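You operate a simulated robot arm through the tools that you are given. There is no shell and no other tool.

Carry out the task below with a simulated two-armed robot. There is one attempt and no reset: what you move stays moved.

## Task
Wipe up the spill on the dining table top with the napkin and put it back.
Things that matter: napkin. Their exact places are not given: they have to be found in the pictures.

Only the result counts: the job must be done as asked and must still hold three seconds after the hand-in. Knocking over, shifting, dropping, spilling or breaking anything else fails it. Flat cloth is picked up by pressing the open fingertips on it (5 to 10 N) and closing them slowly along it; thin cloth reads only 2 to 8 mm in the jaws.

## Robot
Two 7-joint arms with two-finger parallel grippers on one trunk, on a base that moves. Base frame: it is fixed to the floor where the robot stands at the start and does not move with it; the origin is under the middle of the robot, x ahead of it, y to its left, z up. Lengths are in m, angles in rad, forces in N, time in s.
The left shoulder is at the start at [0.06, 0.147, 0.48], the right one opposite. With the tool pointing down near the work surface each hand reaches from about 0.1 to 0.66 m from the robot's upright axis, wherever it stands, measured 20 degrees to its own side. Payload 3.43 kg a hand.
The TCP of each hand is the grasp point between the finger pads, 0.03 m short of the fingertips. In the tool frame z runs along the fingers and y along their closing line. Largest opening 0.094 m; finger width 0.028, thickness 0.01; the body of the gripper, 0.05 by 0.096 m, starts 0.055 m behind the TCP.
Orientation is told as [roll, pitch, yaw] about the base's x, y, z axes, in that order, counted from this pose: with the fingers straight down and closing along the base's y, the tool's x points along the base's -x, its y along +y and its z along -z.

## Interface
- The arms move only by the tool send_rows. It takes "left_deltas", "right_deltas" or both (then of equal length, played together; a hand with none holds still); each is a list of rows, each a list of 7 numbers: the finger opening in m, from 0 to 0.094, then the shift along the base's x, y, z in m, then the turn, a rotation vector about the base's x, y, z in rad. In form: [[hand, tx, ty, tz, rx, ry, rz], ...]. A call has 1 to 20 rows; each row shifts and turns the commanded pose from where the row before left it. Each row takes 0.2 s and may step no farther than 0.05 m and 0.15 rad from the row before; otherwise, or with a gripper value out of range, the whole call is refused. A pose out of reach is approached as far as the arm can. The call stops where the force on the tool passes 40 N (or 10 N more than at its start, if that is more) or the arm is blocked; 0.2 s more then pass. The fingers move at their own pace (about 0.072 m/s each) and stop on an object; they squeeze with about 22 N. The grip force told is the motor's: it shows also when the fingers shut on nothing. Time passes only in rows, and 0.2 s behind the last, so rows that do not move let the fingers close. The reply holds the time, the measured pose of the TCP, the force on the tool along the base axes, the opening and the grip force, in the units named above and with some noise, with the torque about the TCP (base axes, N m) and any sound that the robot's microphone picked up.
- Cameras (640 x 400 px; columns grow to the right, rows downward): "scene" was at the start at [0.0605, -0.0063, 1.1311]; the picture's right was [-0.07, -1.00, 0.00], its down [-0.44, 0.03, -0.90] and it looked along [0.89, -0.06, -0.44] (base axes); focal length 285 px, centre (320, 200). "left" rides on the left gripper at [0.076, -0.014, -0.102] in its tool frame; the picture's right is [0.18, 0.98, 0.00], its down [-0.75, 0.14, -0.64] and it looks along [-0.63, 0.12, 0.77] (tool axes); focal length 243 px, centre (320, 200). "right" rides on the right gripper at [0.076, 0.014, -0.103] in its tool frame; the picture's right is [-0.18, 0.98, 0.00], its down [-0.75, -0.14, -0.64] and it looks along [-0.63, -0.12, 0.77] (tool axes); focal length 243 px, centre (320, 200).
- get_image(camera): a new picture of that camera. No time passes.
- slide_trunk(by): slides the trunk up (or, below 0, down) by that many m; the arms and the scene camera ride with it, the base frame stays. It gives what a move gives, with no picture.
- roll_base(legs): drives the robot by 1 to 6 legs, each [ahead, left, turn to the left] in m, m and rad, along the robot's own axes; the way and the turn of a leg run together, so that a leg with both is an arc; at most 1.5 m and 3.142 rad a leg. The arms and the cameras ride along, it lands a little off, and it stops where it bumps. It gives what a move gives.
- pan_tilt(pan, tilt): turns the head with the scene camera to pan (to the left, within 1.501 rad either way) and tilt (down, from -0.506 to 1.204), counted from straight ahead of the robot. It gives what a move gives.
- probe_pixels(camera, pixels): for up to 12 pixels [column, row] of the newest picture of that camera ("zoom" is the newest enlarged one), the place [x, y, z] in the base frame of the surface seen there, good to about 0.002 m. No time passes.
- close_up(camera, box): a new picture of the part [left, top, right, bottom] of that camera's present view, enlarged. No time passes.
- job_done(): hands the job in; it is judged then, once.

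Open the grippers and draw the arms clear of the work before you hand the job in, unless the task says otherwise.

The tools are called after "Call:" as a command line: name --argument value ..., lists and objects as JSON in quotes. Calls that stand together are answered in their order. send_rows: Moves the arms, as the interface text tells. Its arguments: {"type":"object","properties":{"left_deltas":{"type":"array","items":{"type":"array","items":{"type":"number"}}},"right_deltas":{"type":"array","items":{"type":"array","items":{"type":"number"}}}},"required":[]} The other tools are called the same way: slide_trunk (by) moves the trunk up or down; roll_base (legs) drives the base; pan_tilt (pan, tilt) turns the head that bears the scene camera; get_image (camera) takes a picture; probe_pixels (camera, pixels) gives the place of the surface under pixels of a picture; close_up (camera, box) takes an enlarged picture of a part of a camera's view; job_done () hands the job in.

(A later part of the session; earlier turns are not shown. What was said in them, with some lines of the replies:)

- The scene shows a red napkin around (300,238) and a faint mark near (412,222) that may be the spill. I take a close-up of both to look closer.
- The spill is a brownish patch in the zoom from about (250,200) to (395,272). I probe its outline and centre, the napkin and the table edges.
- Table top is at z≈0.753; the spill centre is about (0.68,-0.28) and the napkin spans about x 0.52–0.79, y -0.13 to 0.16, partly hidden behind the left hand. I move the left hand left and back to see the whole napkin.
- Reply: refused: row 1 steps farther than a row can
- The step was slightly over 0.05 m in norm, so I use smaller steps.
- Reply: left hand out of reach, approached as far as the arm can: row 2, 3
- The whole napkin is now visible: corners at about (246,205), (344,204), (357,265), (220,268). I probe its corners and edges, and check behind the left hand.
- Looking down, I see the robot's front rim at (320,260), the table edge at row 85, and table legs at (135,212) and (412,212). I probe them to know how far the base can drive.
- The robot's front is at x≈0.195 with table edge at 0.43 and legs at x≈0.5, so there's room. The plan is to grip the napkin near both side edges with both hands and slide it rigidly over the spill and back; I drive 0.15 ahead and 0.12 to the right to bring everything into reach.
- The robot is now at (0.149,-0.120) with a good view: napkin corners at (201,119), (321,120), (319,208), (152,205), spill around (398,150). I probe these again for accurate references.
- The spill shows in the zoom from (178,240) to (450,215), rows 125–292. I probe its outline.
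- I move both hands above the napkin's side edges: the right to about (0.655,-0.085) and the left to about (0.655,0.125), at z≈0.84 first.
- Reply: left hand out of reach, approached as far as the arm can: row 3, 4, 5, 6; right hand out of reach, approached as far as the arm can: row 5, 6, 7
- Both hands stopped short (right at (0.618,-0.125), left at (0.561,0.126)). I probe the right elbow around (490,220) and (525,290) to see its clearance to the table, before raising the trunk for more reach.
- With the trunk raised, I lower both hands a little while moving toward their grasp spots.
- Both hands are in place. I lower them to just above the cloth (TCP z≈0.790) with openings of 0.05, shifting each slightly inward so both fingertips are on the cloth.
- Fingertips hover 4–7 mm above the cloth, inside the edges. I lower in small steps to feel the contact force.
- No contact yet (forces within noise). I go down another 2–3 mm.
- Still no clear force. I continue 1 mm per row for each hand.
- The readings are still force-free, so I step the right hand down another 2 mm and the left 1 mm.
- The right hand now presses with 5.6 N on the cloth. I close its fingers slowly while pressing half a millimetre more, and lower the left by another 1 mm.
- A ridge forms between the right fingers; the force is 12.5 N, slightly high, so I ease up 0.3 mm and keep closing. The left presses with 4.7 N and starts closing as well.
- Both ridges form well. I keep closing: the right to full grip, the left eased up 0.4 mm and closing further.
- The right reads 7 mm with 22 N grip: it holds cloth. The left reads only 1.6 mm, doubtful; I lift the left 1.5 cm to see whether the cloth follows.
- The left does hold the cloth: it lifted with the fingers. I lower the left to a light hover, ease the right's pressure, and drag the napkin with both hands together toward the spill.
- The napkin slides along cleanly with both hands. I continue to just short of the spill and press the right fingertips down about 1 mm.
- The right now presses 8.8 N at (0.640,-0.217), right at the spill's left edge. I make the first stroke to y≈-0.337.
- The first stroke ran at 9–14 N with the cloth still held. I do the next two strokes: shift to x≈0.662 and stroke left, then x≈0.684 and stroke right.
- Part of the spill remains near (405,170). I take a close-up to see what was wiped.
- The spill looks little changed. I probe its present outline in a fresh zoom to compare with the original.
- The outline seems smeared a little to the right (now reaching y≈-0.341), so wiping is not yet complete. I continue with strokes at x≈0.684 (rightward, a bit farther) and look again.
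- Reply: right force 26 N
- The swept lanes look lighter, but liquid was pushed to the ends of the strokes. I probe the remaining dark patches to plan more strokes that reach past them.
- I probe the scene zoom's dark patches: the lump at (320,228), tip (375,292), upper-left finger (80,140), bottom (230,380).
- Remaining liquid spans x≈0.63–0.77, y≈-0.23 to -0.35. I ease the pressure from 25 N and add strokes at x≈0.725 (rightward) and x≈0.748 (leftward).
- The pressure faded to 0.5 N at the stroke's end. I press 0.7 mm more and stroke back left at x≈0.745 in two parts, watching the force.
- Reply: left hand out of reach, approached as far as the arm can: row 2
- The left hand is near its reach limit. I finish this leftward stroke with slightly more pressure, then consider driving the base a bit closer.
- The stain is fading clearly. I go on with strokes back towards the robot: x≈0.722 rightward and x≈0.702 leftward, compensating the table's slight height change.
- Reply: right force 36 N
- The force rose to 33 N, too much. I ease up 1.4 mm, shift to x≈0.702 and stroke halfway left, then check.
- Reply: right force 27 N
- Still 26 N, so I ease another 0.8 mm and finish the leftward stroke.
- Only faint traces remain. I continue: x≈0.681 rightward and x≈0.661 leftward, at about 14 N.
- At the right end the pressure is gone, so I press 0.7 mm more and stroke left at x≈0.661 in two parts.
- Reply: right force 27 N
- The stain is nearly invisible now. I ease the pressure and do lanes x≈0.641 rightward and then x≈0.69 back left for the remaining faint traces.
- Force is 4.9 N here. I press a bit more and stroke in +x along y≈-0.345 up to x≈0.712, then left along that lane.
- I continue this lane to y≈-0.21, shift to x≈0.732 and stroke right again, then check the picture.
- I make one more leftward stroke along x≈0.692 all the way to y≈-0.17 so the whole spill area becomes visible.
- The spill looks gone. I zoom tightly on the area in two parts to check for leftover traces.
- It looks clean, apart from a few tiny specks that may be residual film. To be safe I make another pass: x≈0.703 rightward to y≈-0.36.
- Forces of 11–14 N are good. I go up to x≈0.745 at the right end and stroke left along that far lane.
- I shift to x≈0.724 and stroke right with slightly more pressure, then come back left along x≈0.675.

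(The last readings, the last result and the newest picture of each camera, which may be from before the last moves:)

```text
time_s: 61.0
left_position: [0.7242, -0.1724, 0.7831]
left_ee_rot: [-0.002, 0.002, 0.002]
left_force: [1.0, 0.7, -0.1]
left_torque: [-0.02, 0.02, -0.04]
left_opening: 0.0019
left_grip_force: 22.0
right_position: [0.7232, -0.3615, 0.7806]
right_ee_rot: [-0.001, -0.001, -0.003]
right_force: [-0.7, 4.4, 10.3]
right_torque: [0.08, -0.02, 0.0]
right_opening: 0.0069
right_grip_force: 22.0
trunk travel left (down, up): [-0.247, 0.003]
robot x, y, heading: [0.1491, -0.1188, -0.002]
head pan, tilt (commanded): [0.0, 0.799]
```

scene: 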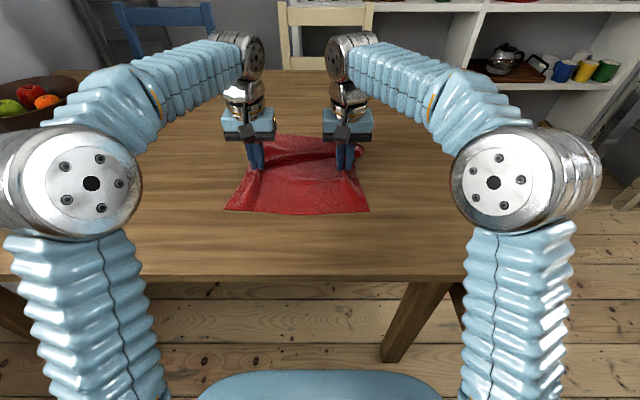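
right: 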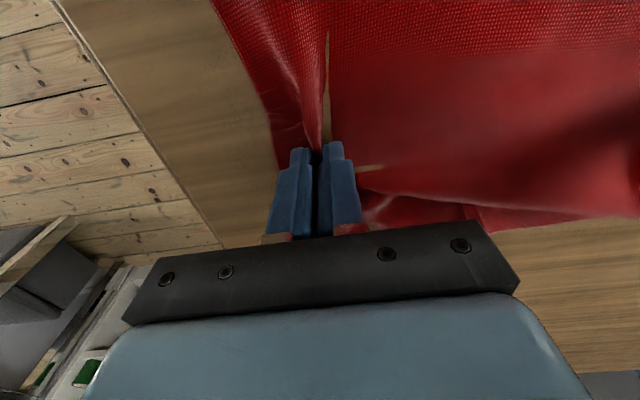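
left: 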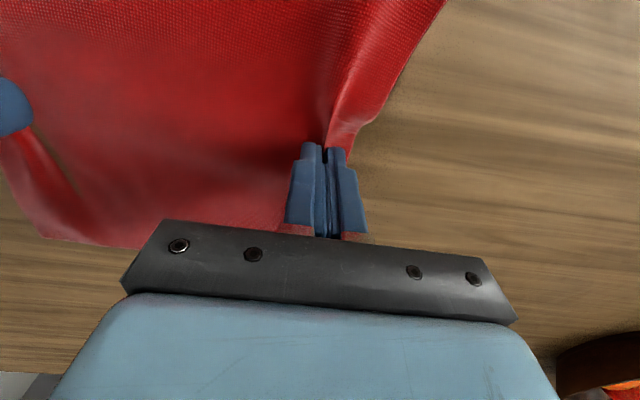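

Good pressure. I pull towards the robot to x≈0.675 along the right side and stroke left there.

Call:
send_rows --right_deltas '[[0.0, -0.016, 0, 0, 0, 0, 0], [0.0, -0.016, 0, 0, 0, 0, 0], [0.0, -0.016, 0, 0, 0, 0, 0], [0.0, 0, 0.02, 0, 0, 0, 0], [0.0, 0, 0.02, 0, 0, 0, 0], [0.0, 0, 0.02, 0, 0, 0, 0], [0.0, 0, 0.02, 0, 0, 0, 0]]' --left_deltas '[[0.0, -0.016, 0, 0, 0, 0, 0], [0.0, -0.016, 0, 0, 0, 0, 0], [0.0, -0.016, 0, 0, 0, 0, 0], [0.0, 0, 0.02, 0, 0, 0, 0], [0.0, 0, 0.02, 0, 0, 0, 0], [0.0, 0, 0.02, 0, 0, 0, 0], [0.0, 0, 0.02, 0, 0, 0, 0]]'

Call:
send_rows --right_deltas '[[0.0, 0, 0.02, 0, 0, 0, 0], [0.0, 0, 0.02, 0, 0, 0, 0], [0.0, 0, 0.02, 0, 0, 0, 0], [0.0, -0.01, 0.01, 0, 0, 0, 0], [0.0, -0.01, 0.0, 0, 0, 0, 0]]' --left_deltas '[[0.0, 0, 0.02, 0, 0, 0, 0], [0.0, 0, 0.02, 0, 0, 0, 0], [0.0, 0, 0.02, 0, 0, 0, 0], [0.0, -0.01, 0.01, 0, 0, 0, 0], [0.0, -0.01, 0.0, 0, 0, 0, 0]]'

```text
time_s: 62.6
left_position: [0.674, -0.0917, 0.7836]
left_ee_rot: [-0.002, 0.0, 0.0]
left_force: [-0.3, -0.7, 0.8]
left_torque: [-0.02, 0.0, 0.01]
left_opening: 0.0017
left_grip_force: 21.2
right_position: [0.6751, -0.2816, 0.7812]
right_ee_rot: [0.002, -0.005, -0.001]
right_force: [-1.0, -9.9, 29.0]
right_torque: [-0.38, 0.14, 0.01]
right_opening: 0.0074
right_grip_force: 21.6
trunk travel left (down, up): [-0.247, 0.003]
robot x, y, heading: [0.1497, -0.1192, 0.001]
head pan, tilt (commanded): [0.0, 0.799]
```

```text
time_s: 63.8
left_position: [0.6552, -0.0212, 0.7843]
left_ee_rot: [0.0, 0.001, 0.002]
left_force: [-0.2, -0.1, 0.0]
left_torque: [0.01, 0.0, -0.03]
left_opening: 0.0018
left_grip_force: 21.8
right_position: [0.6549, -0.2086, 0.7808]
right_ee_rot: [0.004, -0.003, -0.001]
right_force: [9.6, 1.0, 27.4]
right_torque: [-0.18, -0.2, 0.09]
right_opening: 0.0069
right_grip_force: 22.2
trunk travel left (down, up): [-0.247, 0.003]
robot x, y, heading: [0.1476, -0.1166, 0.008]
head pan, tilt (commanded): [0.0, 0.799]
```

One last lane: I ease the pressure by 0.9 mm and stroke right along x≈0.650 to y≈-0.34.

Call:
send_rows --right_deltas '[[0.0, -0.005, 0, 0.0009, 0, 0, 0], [0.0, 0, -0.02, 0, 0, 0, 0], [0.0, 0, -0.02, 0, 0, 0, 0], [0.0, 0, -0.02, 0, 0, 0, 0], [0.0, 0, -0.02, -0.0003, 0, 0, 0]]' --left_deltas '[[0.0, -0.005, 0, 0, 0, 0, 0], [0.0, 0, -0.02, 0, 0, 0, 0], [0.0, 0, -0.02, 0, 0, 0, 0], [0.0, 0, -0.02, 0, 0, 0, 0], [0.0, 0, -0.02, 0, 0, 0, 0]]'

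Call:
send_rows --right_deltas '[[0.0, 0, -0.02, -0.0003, 0, 0, 0], [0.0, 0, -0.02, -0.0002, 0, 0, 0], [0.0, 0, -0.015, 0, 0, 0, 0]]' --left_deltas '[[0.0, 0, -0.02, 0, 0, 0, 0], [0.0, 0, -0.02, 0, 0, 0, 0], [0.0, 0, -0.015, 0, 0, 0, 0]]'

```text
time_s: 65.0
left_position: [0.6514, -0.1036, 0.7824]
left_ee_rot: [0.0, 0.0, 0.0]
left_force: [-0.3, -0.9, 1.1]
left_torque: [0.0, -0.01, 0.02]
left_opening: 0.0017
left_grip_force: 21.8
right_position: [0.6506, -0.2922, 0.7805]
right_ee_rot: [0.0, 0.0, -0.001]
right_force: [0.0, -0.2, 0.3]
right_torque: [-0.04, -0.01, 0.02]
right_opening: 0.0068
right_grip_force: 22.2
trunk travel left (down, up): [-0.247, 0.003]
robot x, y, heading: [0.1519, -0.1182, 0.003]
head pan, tilt (commanded): [0.0, 0.799]
```

```text
time_s: 65.8
left_position: [0.6508, -0.1563, 0.7847]
left_ee_rot: [0.0, 0.0, 0.003]
left_force: [0.6, -1.0, -0.1]
left_torque: [0.0, -0.01, -0.02]
left_opening: 0.0018
left_grip_force: 21.9
right_position: [0.6518, -0.3468, 0.7812]
right_ee_rot: [0.002, -0.002, 0.0]
right_force: [-0.2, 1.6, 0.3]
right_torque: [0.01, 0.01, -0.01]
right_opening: 0.0069
right_grip_force: 21.5
trunk travel left (down, up): [-0.247, 0.003]
robot x, y, heading: [0.1472, -0.121, 0.002]
head pan, tilt (commanded): [0.0, 0.799]
```

The pressure was lost on this lane, so I press 0.9 mm and stroke back left along the same lane.

Call:
send_rows --right_deltas '[[0.0, 0, 0, -0.0005, 0, 0, 0], [0.0, 0, 0.015, -0.0004, 0, 0, 0], [0.0, 0, 0.02, 0, 0, 0, 0], [0.0, 0, 0.02, 0, 0, 0, 0]]' --left_deltas '[[0.0, 0, 0, 0, 0, 0, 0], [0.0, 0, 0.015, 0, 0, 0, 0], [0.0, 0, 0.02, 0, 0, 0, 0], [0.0, 0, 0.02, 0, 0, 0, 0]]'

Call:
send_rows --right_deltas '[[0.0, 0, 0.02, 0, 0, 0, 0], [0.0, 0, 0.02, 0, 0, 0, 0], [0.0, 0, 0.02, 0, 0, 0, 0], [0.0, 0, 0.02, 0, 0, 0, 0]]' --left_deltas '[[0.0, 0, 0.02, 0, 0, 0, 0], [0.0, 0, 0.02, 0, 0, 0, 0], [0.0, 0, 0.02, 0, 0, 0, 0], [0.0, 0, 0.02, 0, 0, 0, 0]]'

```text
time_s: 66.8
left_position: [0.6499, -0.1012, 0.7847]
left_ee_rot: [-0.002, 0.0, 0.0]
left_force: [-0.2, -2.2, -0.8]
left_torque: [-0.04, 0.0, 0.05]
left_opening: 0.0019
left_grip_force: 22.0
right_position: [0.6498, -0.2923, 0.7799]
right_ee_rot: [0.002, -0.003, -0.002]
right_force: [0.0, -3.6, 20.1]
right_torque: [-0.26, 0.15, 0.03]
right_opening: 0.0072
right_grip_force: 22.0
trunk travel left (down, up): [-0.247, 0.003]
robot x, y, heading: [0.1477, -0.1188, 0.0]
head pan, tilt (commanded): [0.0, 0.799]
```

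```text
time_s: 67.8
left_position: [0.6506, -0.0235, 0.7849]
left_ee_rot: [0.002, -0.002, 0.004]
left_force: [0.4, -1.0, 0.5]
left_torque: [0.01, 0.02, -0.03]
left_opening: 0.0017
left_grip_force: 21.8
right_position: [0.6502, -0.212, 0.7807]
right_ee_rot: [0.002, -0.004, -0.001]
right_force: [-2.0, -9.7, 30.7]
right_torque: [-0.55, 0.17, 0.08]
right_opening: 0.0072
right_grip_force: 22.7
trunk travel left (down, up): [-0.247, 0.003]
robot x, y, heading: [0.1521, -0.1204, 0.001]
head pan, tilt (commanded): [0.0, 0.799]
```

The lanes are all covered. I relieve the pressure, drag the napkin back to its original place (right hand to y≈-0.077, left to ≈0.112) and look.

Call:
send_rows --right_deltas '[[0.0, 0, 0.0, 0.002, 0, 0, 0], [0.0, 0.001, 0.02, 0.001, 0, 0, 0], [0.0, 0.001, 0.025, 0, 0, 0, 0], [0.0, 0.001, 0.03, 0, 0, 0, 0], [0.0, 0.001, 0.03, 0, 0, 0, 0], [0.0, 0, 0.03, 0, 0, 0, 0]]' --left_deltas '[[0.0, 0, 0.0, 0, 0, 0, 0], [0.0, 0.001, 0.02, 0, 0, 0, 0], [0.0, 0.001, 0.025, 0, 0, 0, 0], [0.0, 0.001, 0.03, 0, 0, 0, 0], [0.0, 0.001, 0.03, 0, 0, 0, 0], [0.0, 0, 0.03, 0, 0, 0, 0]]'

Call:
get_image --camera "scene"

Call:
close_up --camera "scene" --box '[160, 110, 360, 240]'

Call:
close_up --camera "scene" --box '[355, 130, 455, 200]'

```text
time_s: 69.2
left_position: [0.6571, 0.112, 0.7829]
left_ee_rot: [0.0, 0.001, 0.001]
left_force: [0.6, -1.0, 0.7]
left_torque: [0.04, 0.04, 0.03]
left_opening: 0.002
left_grip_force: 22.1
right_position: [0.6528, -0.0766, 0.7822]
right_ee_rot: [0.002, -0.002, -0.003]
right_force: [0.6, 0.6, 0.1]
right_torque: [0.04, 0.0, 0.0]
right_opening: 0.007
right_grip_force: 22.0
trunk travel left (down, up): [-0.247, 0.003]
robot x, y, heading: [0.1485, -0.1179, 0.002]
head pan, tilt (commanded): [0.0, 0.799]
```

```text
taken
```

scene: 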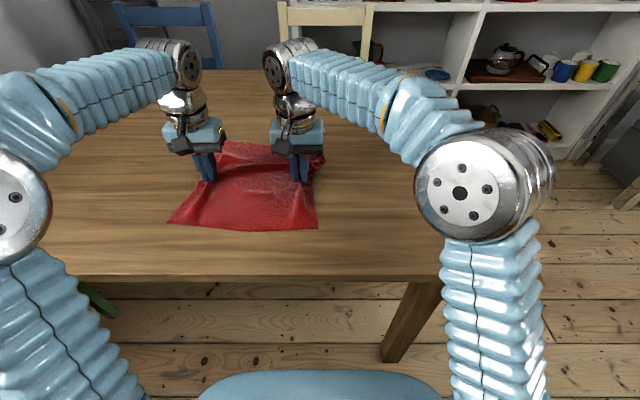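

```text
3.08 times, centred on (260, 175) of scene
```

zoom: 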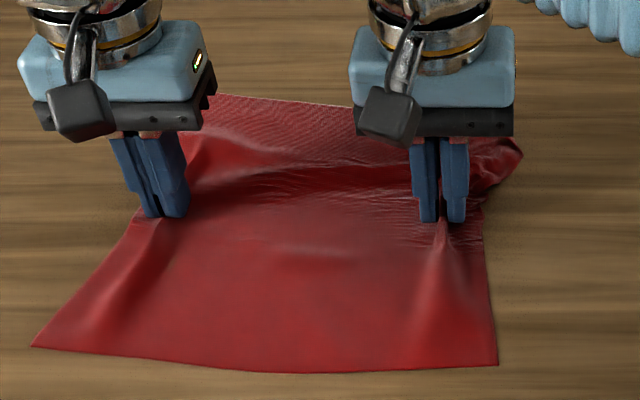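

```text
5.71 times, centred on (405, 165) of scene
```

zoom: 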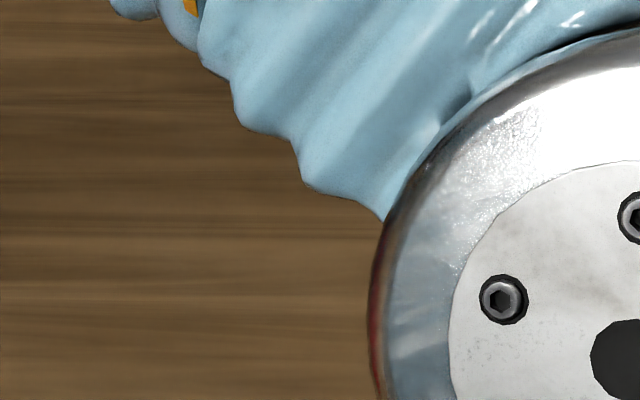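

The napkin is back at nearly its old place with slight wrinkles. I lower both hands to light contact so that opening the fingers spreads the ridges flat again.

Call:
send_rows --right_deltas '[[0.0, 0, 0, -0.001, 0, 0, 0], [0.0, 0, 0, -0.0005, 0, 0, 0]]' --left_deltas '[[0.0, 0, 0, -0.001, 0, 0, 0], [0.0, 0, 0, -0.0005, 0, 0, 0]]'

```text
time_s: 69.8
left_position: [0.6558, 0.1129, 0.7828]
left_ee_rot: [0.001, 0.0, 0.002]
left_force: [0.2, -0.1, 0.2]
left_torque: [0.01, 0.01, 0.0]
left_opening: 0.0019
left_grip_force: 22.1
right_position: [0.6537, -0.0757, 0.7816]
right_ee_rot: [0.001, -0.002, -0.001]
right_force: [0.0, 0.8, 3.7]
right_torque: [-0.03, 0.04, -0.03]
right_opening: 0.0067
right_grip_force: 21.9
trunk travel left (down, up): [-0.247, 0.003]
robot x, y, heading: [0.1487, -0.1175, 0.005]
head pan, tilt (commanded): [0.0, 0.799]
```

The right touches with 3.7 N; the left needs another 1–2 mm.

Call:
send_rows --left_deltas '[[0.0, 0, 0, -0.001, 0, 0, 0], [0.0, 0, 0, -0.0005, 0, 0, 0]]'

```text
time_s: 70.4
left_position: [0.6552, 0.1136, 0.7825]
left_ee_rot: [-0.001, 0.001, 0.002]
left_force: [0.2, -1.5, 2.2]
left_torque: [-0.03, 0.02, -0.01]
left_opening: 0.0019
left_grip_force: 21.8
right_position: [0.6541, -0.0757, 0.781]
right_ee_rot: [0.001, -0.003, 0.001]
right_force: [-1.1, 1.5, 3.9]
right_torque: [0.01, 0.02, -0.01]
right_opening: 0.007
right_grip_force: 21.4
trunk travel left (down, up): [-0.247, 0.003]
robot x, y, heading: [0.149, -0.1184, -0.0]
head pan, tilt (commanded): [0.0, 0.799]
```

Both hands now touch lightly. I open both slowly to about 0.05 while pressing, so the ridges spread out.

Call:
send_rows --right_deltas '[[0.008, 0, 0, 0, 0, 0, 0], [0.012, 0, 0, -0.0002, 0, 0, 0], [0.016, 0, 0, 0, 0, 0, 0], [0.02, 0, 0, 0, 0, 0, 0], [0.024, 0, 0, 0, 0, 0, 0], [0.028, 0, 0, 0, 0, 0, 0], [0.032, 0, 0, 0, 0, 0, 0], [0.036, 0, 0, 0, 0, 0, 0], [0.04, 0, 0, 0, 0, 0, 0], [0.045, 0, 0, 0, 0, 0, 0], [0.05, 0, 0, 0, 0, 0, 0]]' --left_deltas '[[0.004, 0, 0, -0.0002, 0, 0, 0], [0.008, 0, 0, -0.0002, 0, 0, 0], [0.012, 0, 0, 0, 0, 0, 0], [0.016, 0, 0, 0, 0, 0, 0], [0.02, 0, 0, 0, 0, 0, 0], [0.025, 0, 0, 0, 0, 0, 0], [0.03, 0, 0, 0, 0, 0, 0], [0.035, 0, 0, 0, 0, 0, 0], [0.04, 0, 0, 0, 0, 0, 0], [0.045, 0, 0, 0, 0, 0, 0], [0.05, 0, 0, 0, 0, 0, 0]]'

Call:
close_up --camera "scene" --box '[160, 110, 360, 240]'

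```text
time_s: 72.8
left_position: [0.6549, 0.113, 0.7813]
left_ee_rot: [0.0, -0.001, 0.0]
left_force: [-0.4, -2.0, 5.4]
left_torque: [0.04, 0.0, -0.02]
left_opening: 0.0483
left_grip_force: 0.0
right_position: [0.6542, -0.0758, 0.7815]
right_ee_rot: [0.004, -0.001, 0.0]
right_force: [0.0, 5.1, 9.5]
right_torque: [-0.13, 0.03, -0.02]
right_opening: 0.0471
right_grip_force: 0.0
trunk travel left (down, up): [-0.247, 0.003]
robot x, y, heading: [0.1488, -0.1202, 0.008]
head pan, tilt (commanded): [0.0, 0.799]
```

```text
3.08 times, centred on (260, 175) of scene
```

zoom: 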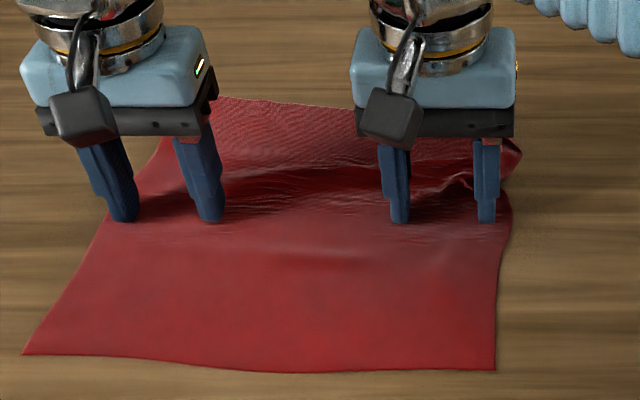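

The ridges opened out nicely. I lift both hands straight up and pull back to look at the napkin and the spill area.

Call:
send_rows --right_deltas '[[0.05, 0, 0, 0.005, 0, 0, 0], [0.05, 0, 0, 0.02, 0, 0, 0], [0.05, 0, 0, 0.03, 0, 0, 0], [0.05, 0, 0, 0.03, 0, 0, 0], [0.05, -0.04, -0.02, 0, 0, 0, 0], [0.05, -0.04, -0.02, 0, 0, 0, 0], [0.05, -0.03, -0.03, 0, 0, 0, 0], [0.05, -0.03, -0.03, 0, 0, 0, 0]]' --left_deltas '[[0.05, 0, 0, 0.005, 0, 0, 0], [0.05, 0, 0, 0.02, 0, 0, 0], [0.05, 0, 0, 0.03, 0, 0, 0], [0.05, 0, 0, 0.03, 0, 0, 0], [0.05, -0.04, 0.02, 0, 0, 0, 0], [0.05, -0.04, 0.02, 0, 0, 0, 0], [0.05, -0.03, 0.03, 0, 0, 0, 0], [0.05, -0.03, 0.03, 0, 0, 0, 0]]'

Call:
get_image --camera "scene"

Call:
close_up --camera "scene" --box '[140, 110, 360, 250]'

```text
time_s: 74.6
left_position: [0.5147, 0.2159, 0.8667]
left_ee_rot: [0.001, 0.0, 0.002]
left_force: [1.1, 0.2, -1.1]
left_torque: [-0.01, 0.0, -0.01]
left_opening: 0.0499
left_grip_force: 0.1
right_position: [0.5154, -0.1757, 0.8657]
right_ee_rot: [0.002, -0.001, -0.001]
right_force: [0.4, 0.0, -1.0]
right_torque: [-0.01, 0.03, 0.01]
right_opening: 0.0498
right_grip_force: 0.1
trunk travel left (down, up): [-0.247, 0.003]
robot x, y, heading: [0.1475, -0.1179, 0.002]
head pan, tilt (commanded): [0.0, 0.799]
```

```text
taken
```

scene: 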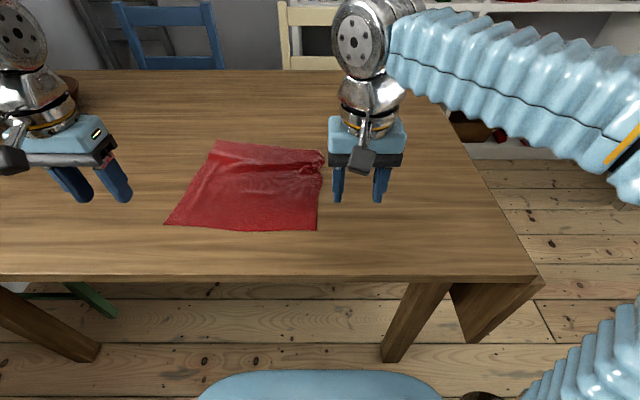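

```text
2.86 times, centred on (250, 180) of scene
```

zoom: 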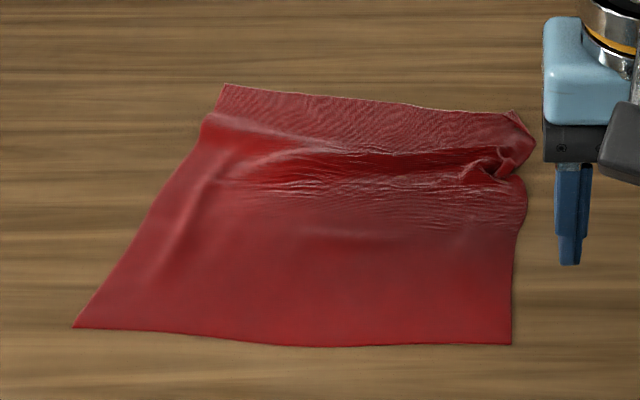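

The napkin lies nearly where it was, with a wrinkle and a curled far-right corner at zoom (510,150). I probe the corners to compare.

Call:
probe_pixels --camera "zoom" --pixels '[[78, 325], [508, 340], [225, 88], [520, 115], [528, 150], [500, 160], [300, 200], [200, 125], [380, 155], [518, 200]]'

Call:
close_up --camera "scene" --box '[270, 130, 350, 190]'

Call:
get_image --camera "right"

```text
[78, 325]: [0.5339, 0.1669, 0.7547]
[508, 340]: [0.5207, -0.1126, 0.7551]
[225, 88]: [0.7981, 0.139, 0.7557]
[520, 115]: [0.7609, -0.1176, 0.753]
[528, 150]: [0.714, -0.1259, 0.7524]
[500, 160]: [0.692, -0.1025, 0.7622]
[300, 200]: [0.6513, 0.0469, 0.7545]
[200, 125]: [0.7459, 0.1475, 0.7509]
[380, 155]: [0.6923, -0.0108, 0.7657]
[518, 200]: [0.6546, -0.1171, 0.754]
```

```text
6.67 times, centred on (310, 160) of scene
```

zoom: 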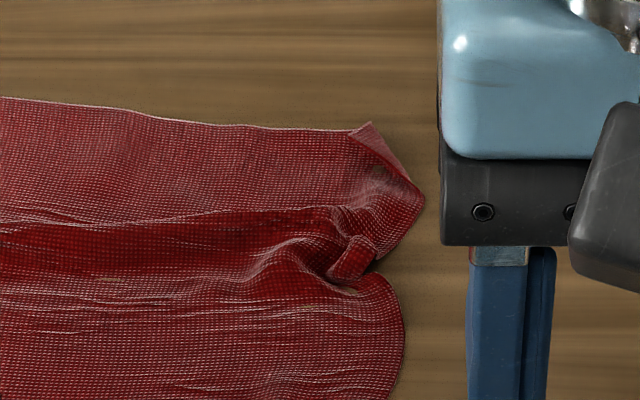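

```text
taken
```

right: 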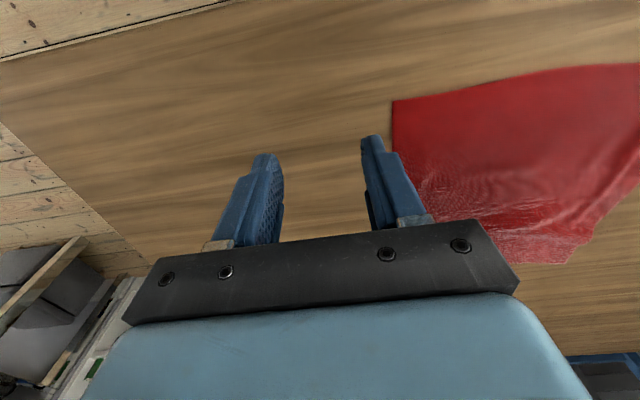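

All corners are within about 2.5 cm of their original places. I move the right hand aside to the right and back to inspect the spill area.

Call:
send_rows --right_deltas '[[0.05, -0.01, -0.04, 0.02, 0, 0, 0], [0.05, -0.01, -0.04, 0.02, 0, 0, 0], [0.05, -0.01, -0.04, 0.02, 0, 0, 0], [0.05, 0, -0.045, 0.01, 0, 0, 0], [0.05, 0, -0.045, 0, 0, 0, 0]]'

Call:
get_image --camera "scene"

Call:
close_up --camera "scene" --box '[340, 120, 460, 210]'

Call:
get_image --camera "right"

```text
time_s: 75.8
left_position: [0.5141, 0.2148, 0.8664]
left_ee_rot: [-0.001, 0.0, 0.002]
left_force: [0.1, -0.3, 0.2]
left_torque: [0.02, 0.01, 0.03]
left_opening: 0.0501
left_grip_force: 0.0
right_position: [0.4835, -0.3888, 0.937]
right_ee_rot: [0.002, -0.002, -0.001]
right_force: [-0.3, 1.0, -0.1]
right_torque: [0.0, 0.03, -0.03]
right_opening: 0.05
right_grip_force: 0.1
trunk travel left (down, up): [-0.247, 0.003]
robot x, y, heading: [0.1526, -0.1158, -0.002]
head pan, tilt (commanded): [0.0, 0.799]
```

```text
taken
```

scene: 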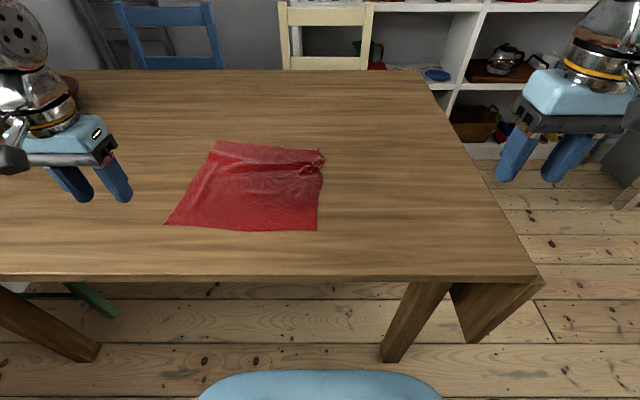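

```text
4.44 times, centred on (400, 165) of scene
```

zoom: 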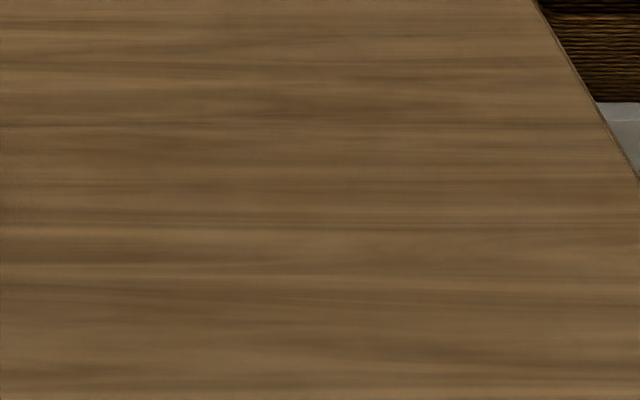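

```text
taken
```

right: 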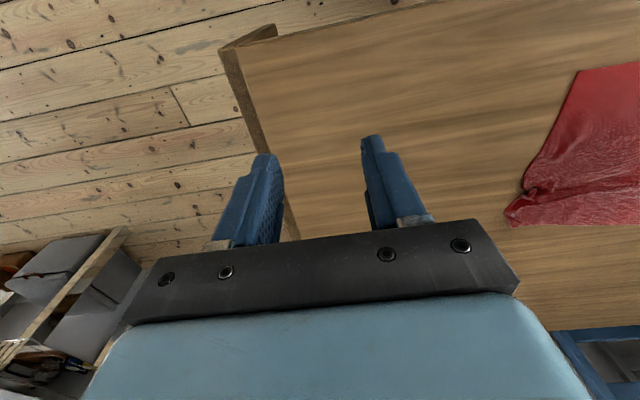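

The spill area is clean and the napkin is back in place. I open both grippers fully and raise/withdraw the hands, then back the base off.

Call:
send_rows --left_deltas '[[0.06, 0, 0.01, 0.03, 0, 0, 0], [0.08, 0, 0.02, 0.03, 0, 0, 0], [0.094, -0.02, 0.02, 0.01, 0, 0, 0], [0.094, -0.02, 0.02, 0, 0, 0, 0], [0.094, 0, 0, 0, 0, 0, 0]]' --right_deltas '[[0.06, 0, 0, 0, 0, 0, 0], [0.08, 0, 0, 0, 0, 0, 0], [0.094, 0, 0, 0, 0, 0, 0], [0.094, 0, 0, 0, 0, 0, 0], [0.094, 0, 0, 0, 0, 0, 0]]'

Call:
roll_base --legs '[[-0.13, 0, 0]]'

Call:
get_image --camera "scene"

```text
time_s: 77.0
left_position: [0.4735, 0.2848, 0.9332]
left_ee_rot: [0.0, 0.0, -0.001]
left_force: [0.2, -0.4, -0.1]
left_torque: [0.01, -0.01, 0.01]
left_opening: 0.0939
left_grip_force: 0.1
right_position: [0.4837, -0.3872, 0.9362]
right_ee_rot: [0.002, -0.001, -0.002]
right_force: [-1.3, 0.4, -0.1]
right_torque: [-0.01, -0.03, 0.01]
right_opening: 0.094
right_grip_force: 0.2
trunk travel left (down, up): [-0.247, 0.003]
robot x, y, heading: [0.1461, -0.1219, -0.002]
head pan, tilt (commanded): [0.0, 0.799]
```

```text
time_s: 78.3
left_position: [0.3387, 0.285, 0.9334]
left_ee_rot: [-0.001, 0.0, 0.001]
left_force: [0.2, 0.7, 0.1]
left_torque: [0.03, 0.01, -0.01]
left_opening: 0.0939
left_grip_force: 0.1
right_position: [0.3499, -0.3866, 0.9358]
right_ee_rot: [0.001, -0.003, 0.001]
right_force: [0.0, -0.3, 0.0]
right_torque: [-0.02, 0.04, 0.01]
right_opening: 0.0939
right_grip_force: 0.0
trunk travel left (down, up): [-0.247, 0.003]
robot x, y, heading: [0.0147, -0.116, -0.004]
head pan, tilt (commanded): [0.0, 0.799]
```

```text
taken
```

scene: 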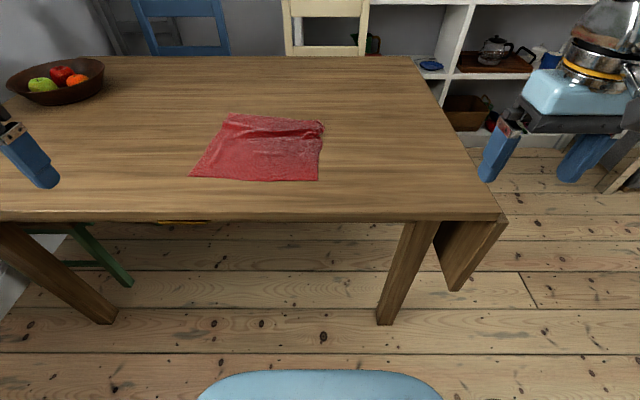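

The whole table is in view now; I take one last close-up of the spill area and the napkin before handing in.

Call:
close_up --camera "scene" --box '[320, 95, 440, 170]'

Call:
close_up --camera "scene" --box '[170, 90, 350, 200]'

```text
5.33 times, centred on (380, 132) of scene
```

zoom: 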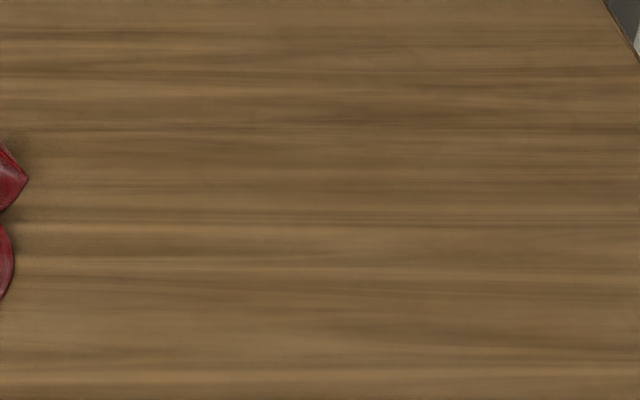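

```text
3.56 times, centred on (260, 145) of scene
```

zoom: 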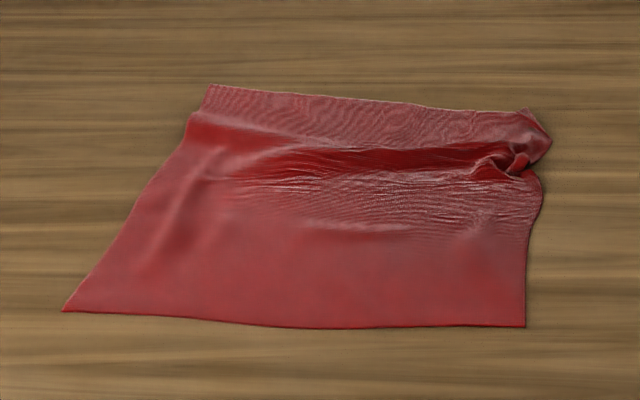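

The spill area shows only clean wood grain. The napkin lies back in its place, the bowl and everything else are untouched, the grippers are open and the arms are clear, so I hand the job in.

Call:
job_done

```text
The job is handed in.
```

I wiped up the spill with the napkin and put the napkin back. The last close-ups show only clean wood grain where the spill was.

- **Spill:** The first strokes pushed some liquid a few centimetres past the original stain. I kept wiping until no mark showed, then made one more full pass over the area.
- **Napkin:** Every corner I could compare is within about 2.5 cm of where it started. It isn't as flat as before: there is a wrinkle across the far part, and the far-right corner is slightly curled. I left these rather than disturb it again.
- **Everything else:** Nothing else on the table was touched, and the fruit bowl is where it was. The grippers are open, the arms are clear, and I backed the base away from the table.

The job is handed in; the reply did not say how it was judged.
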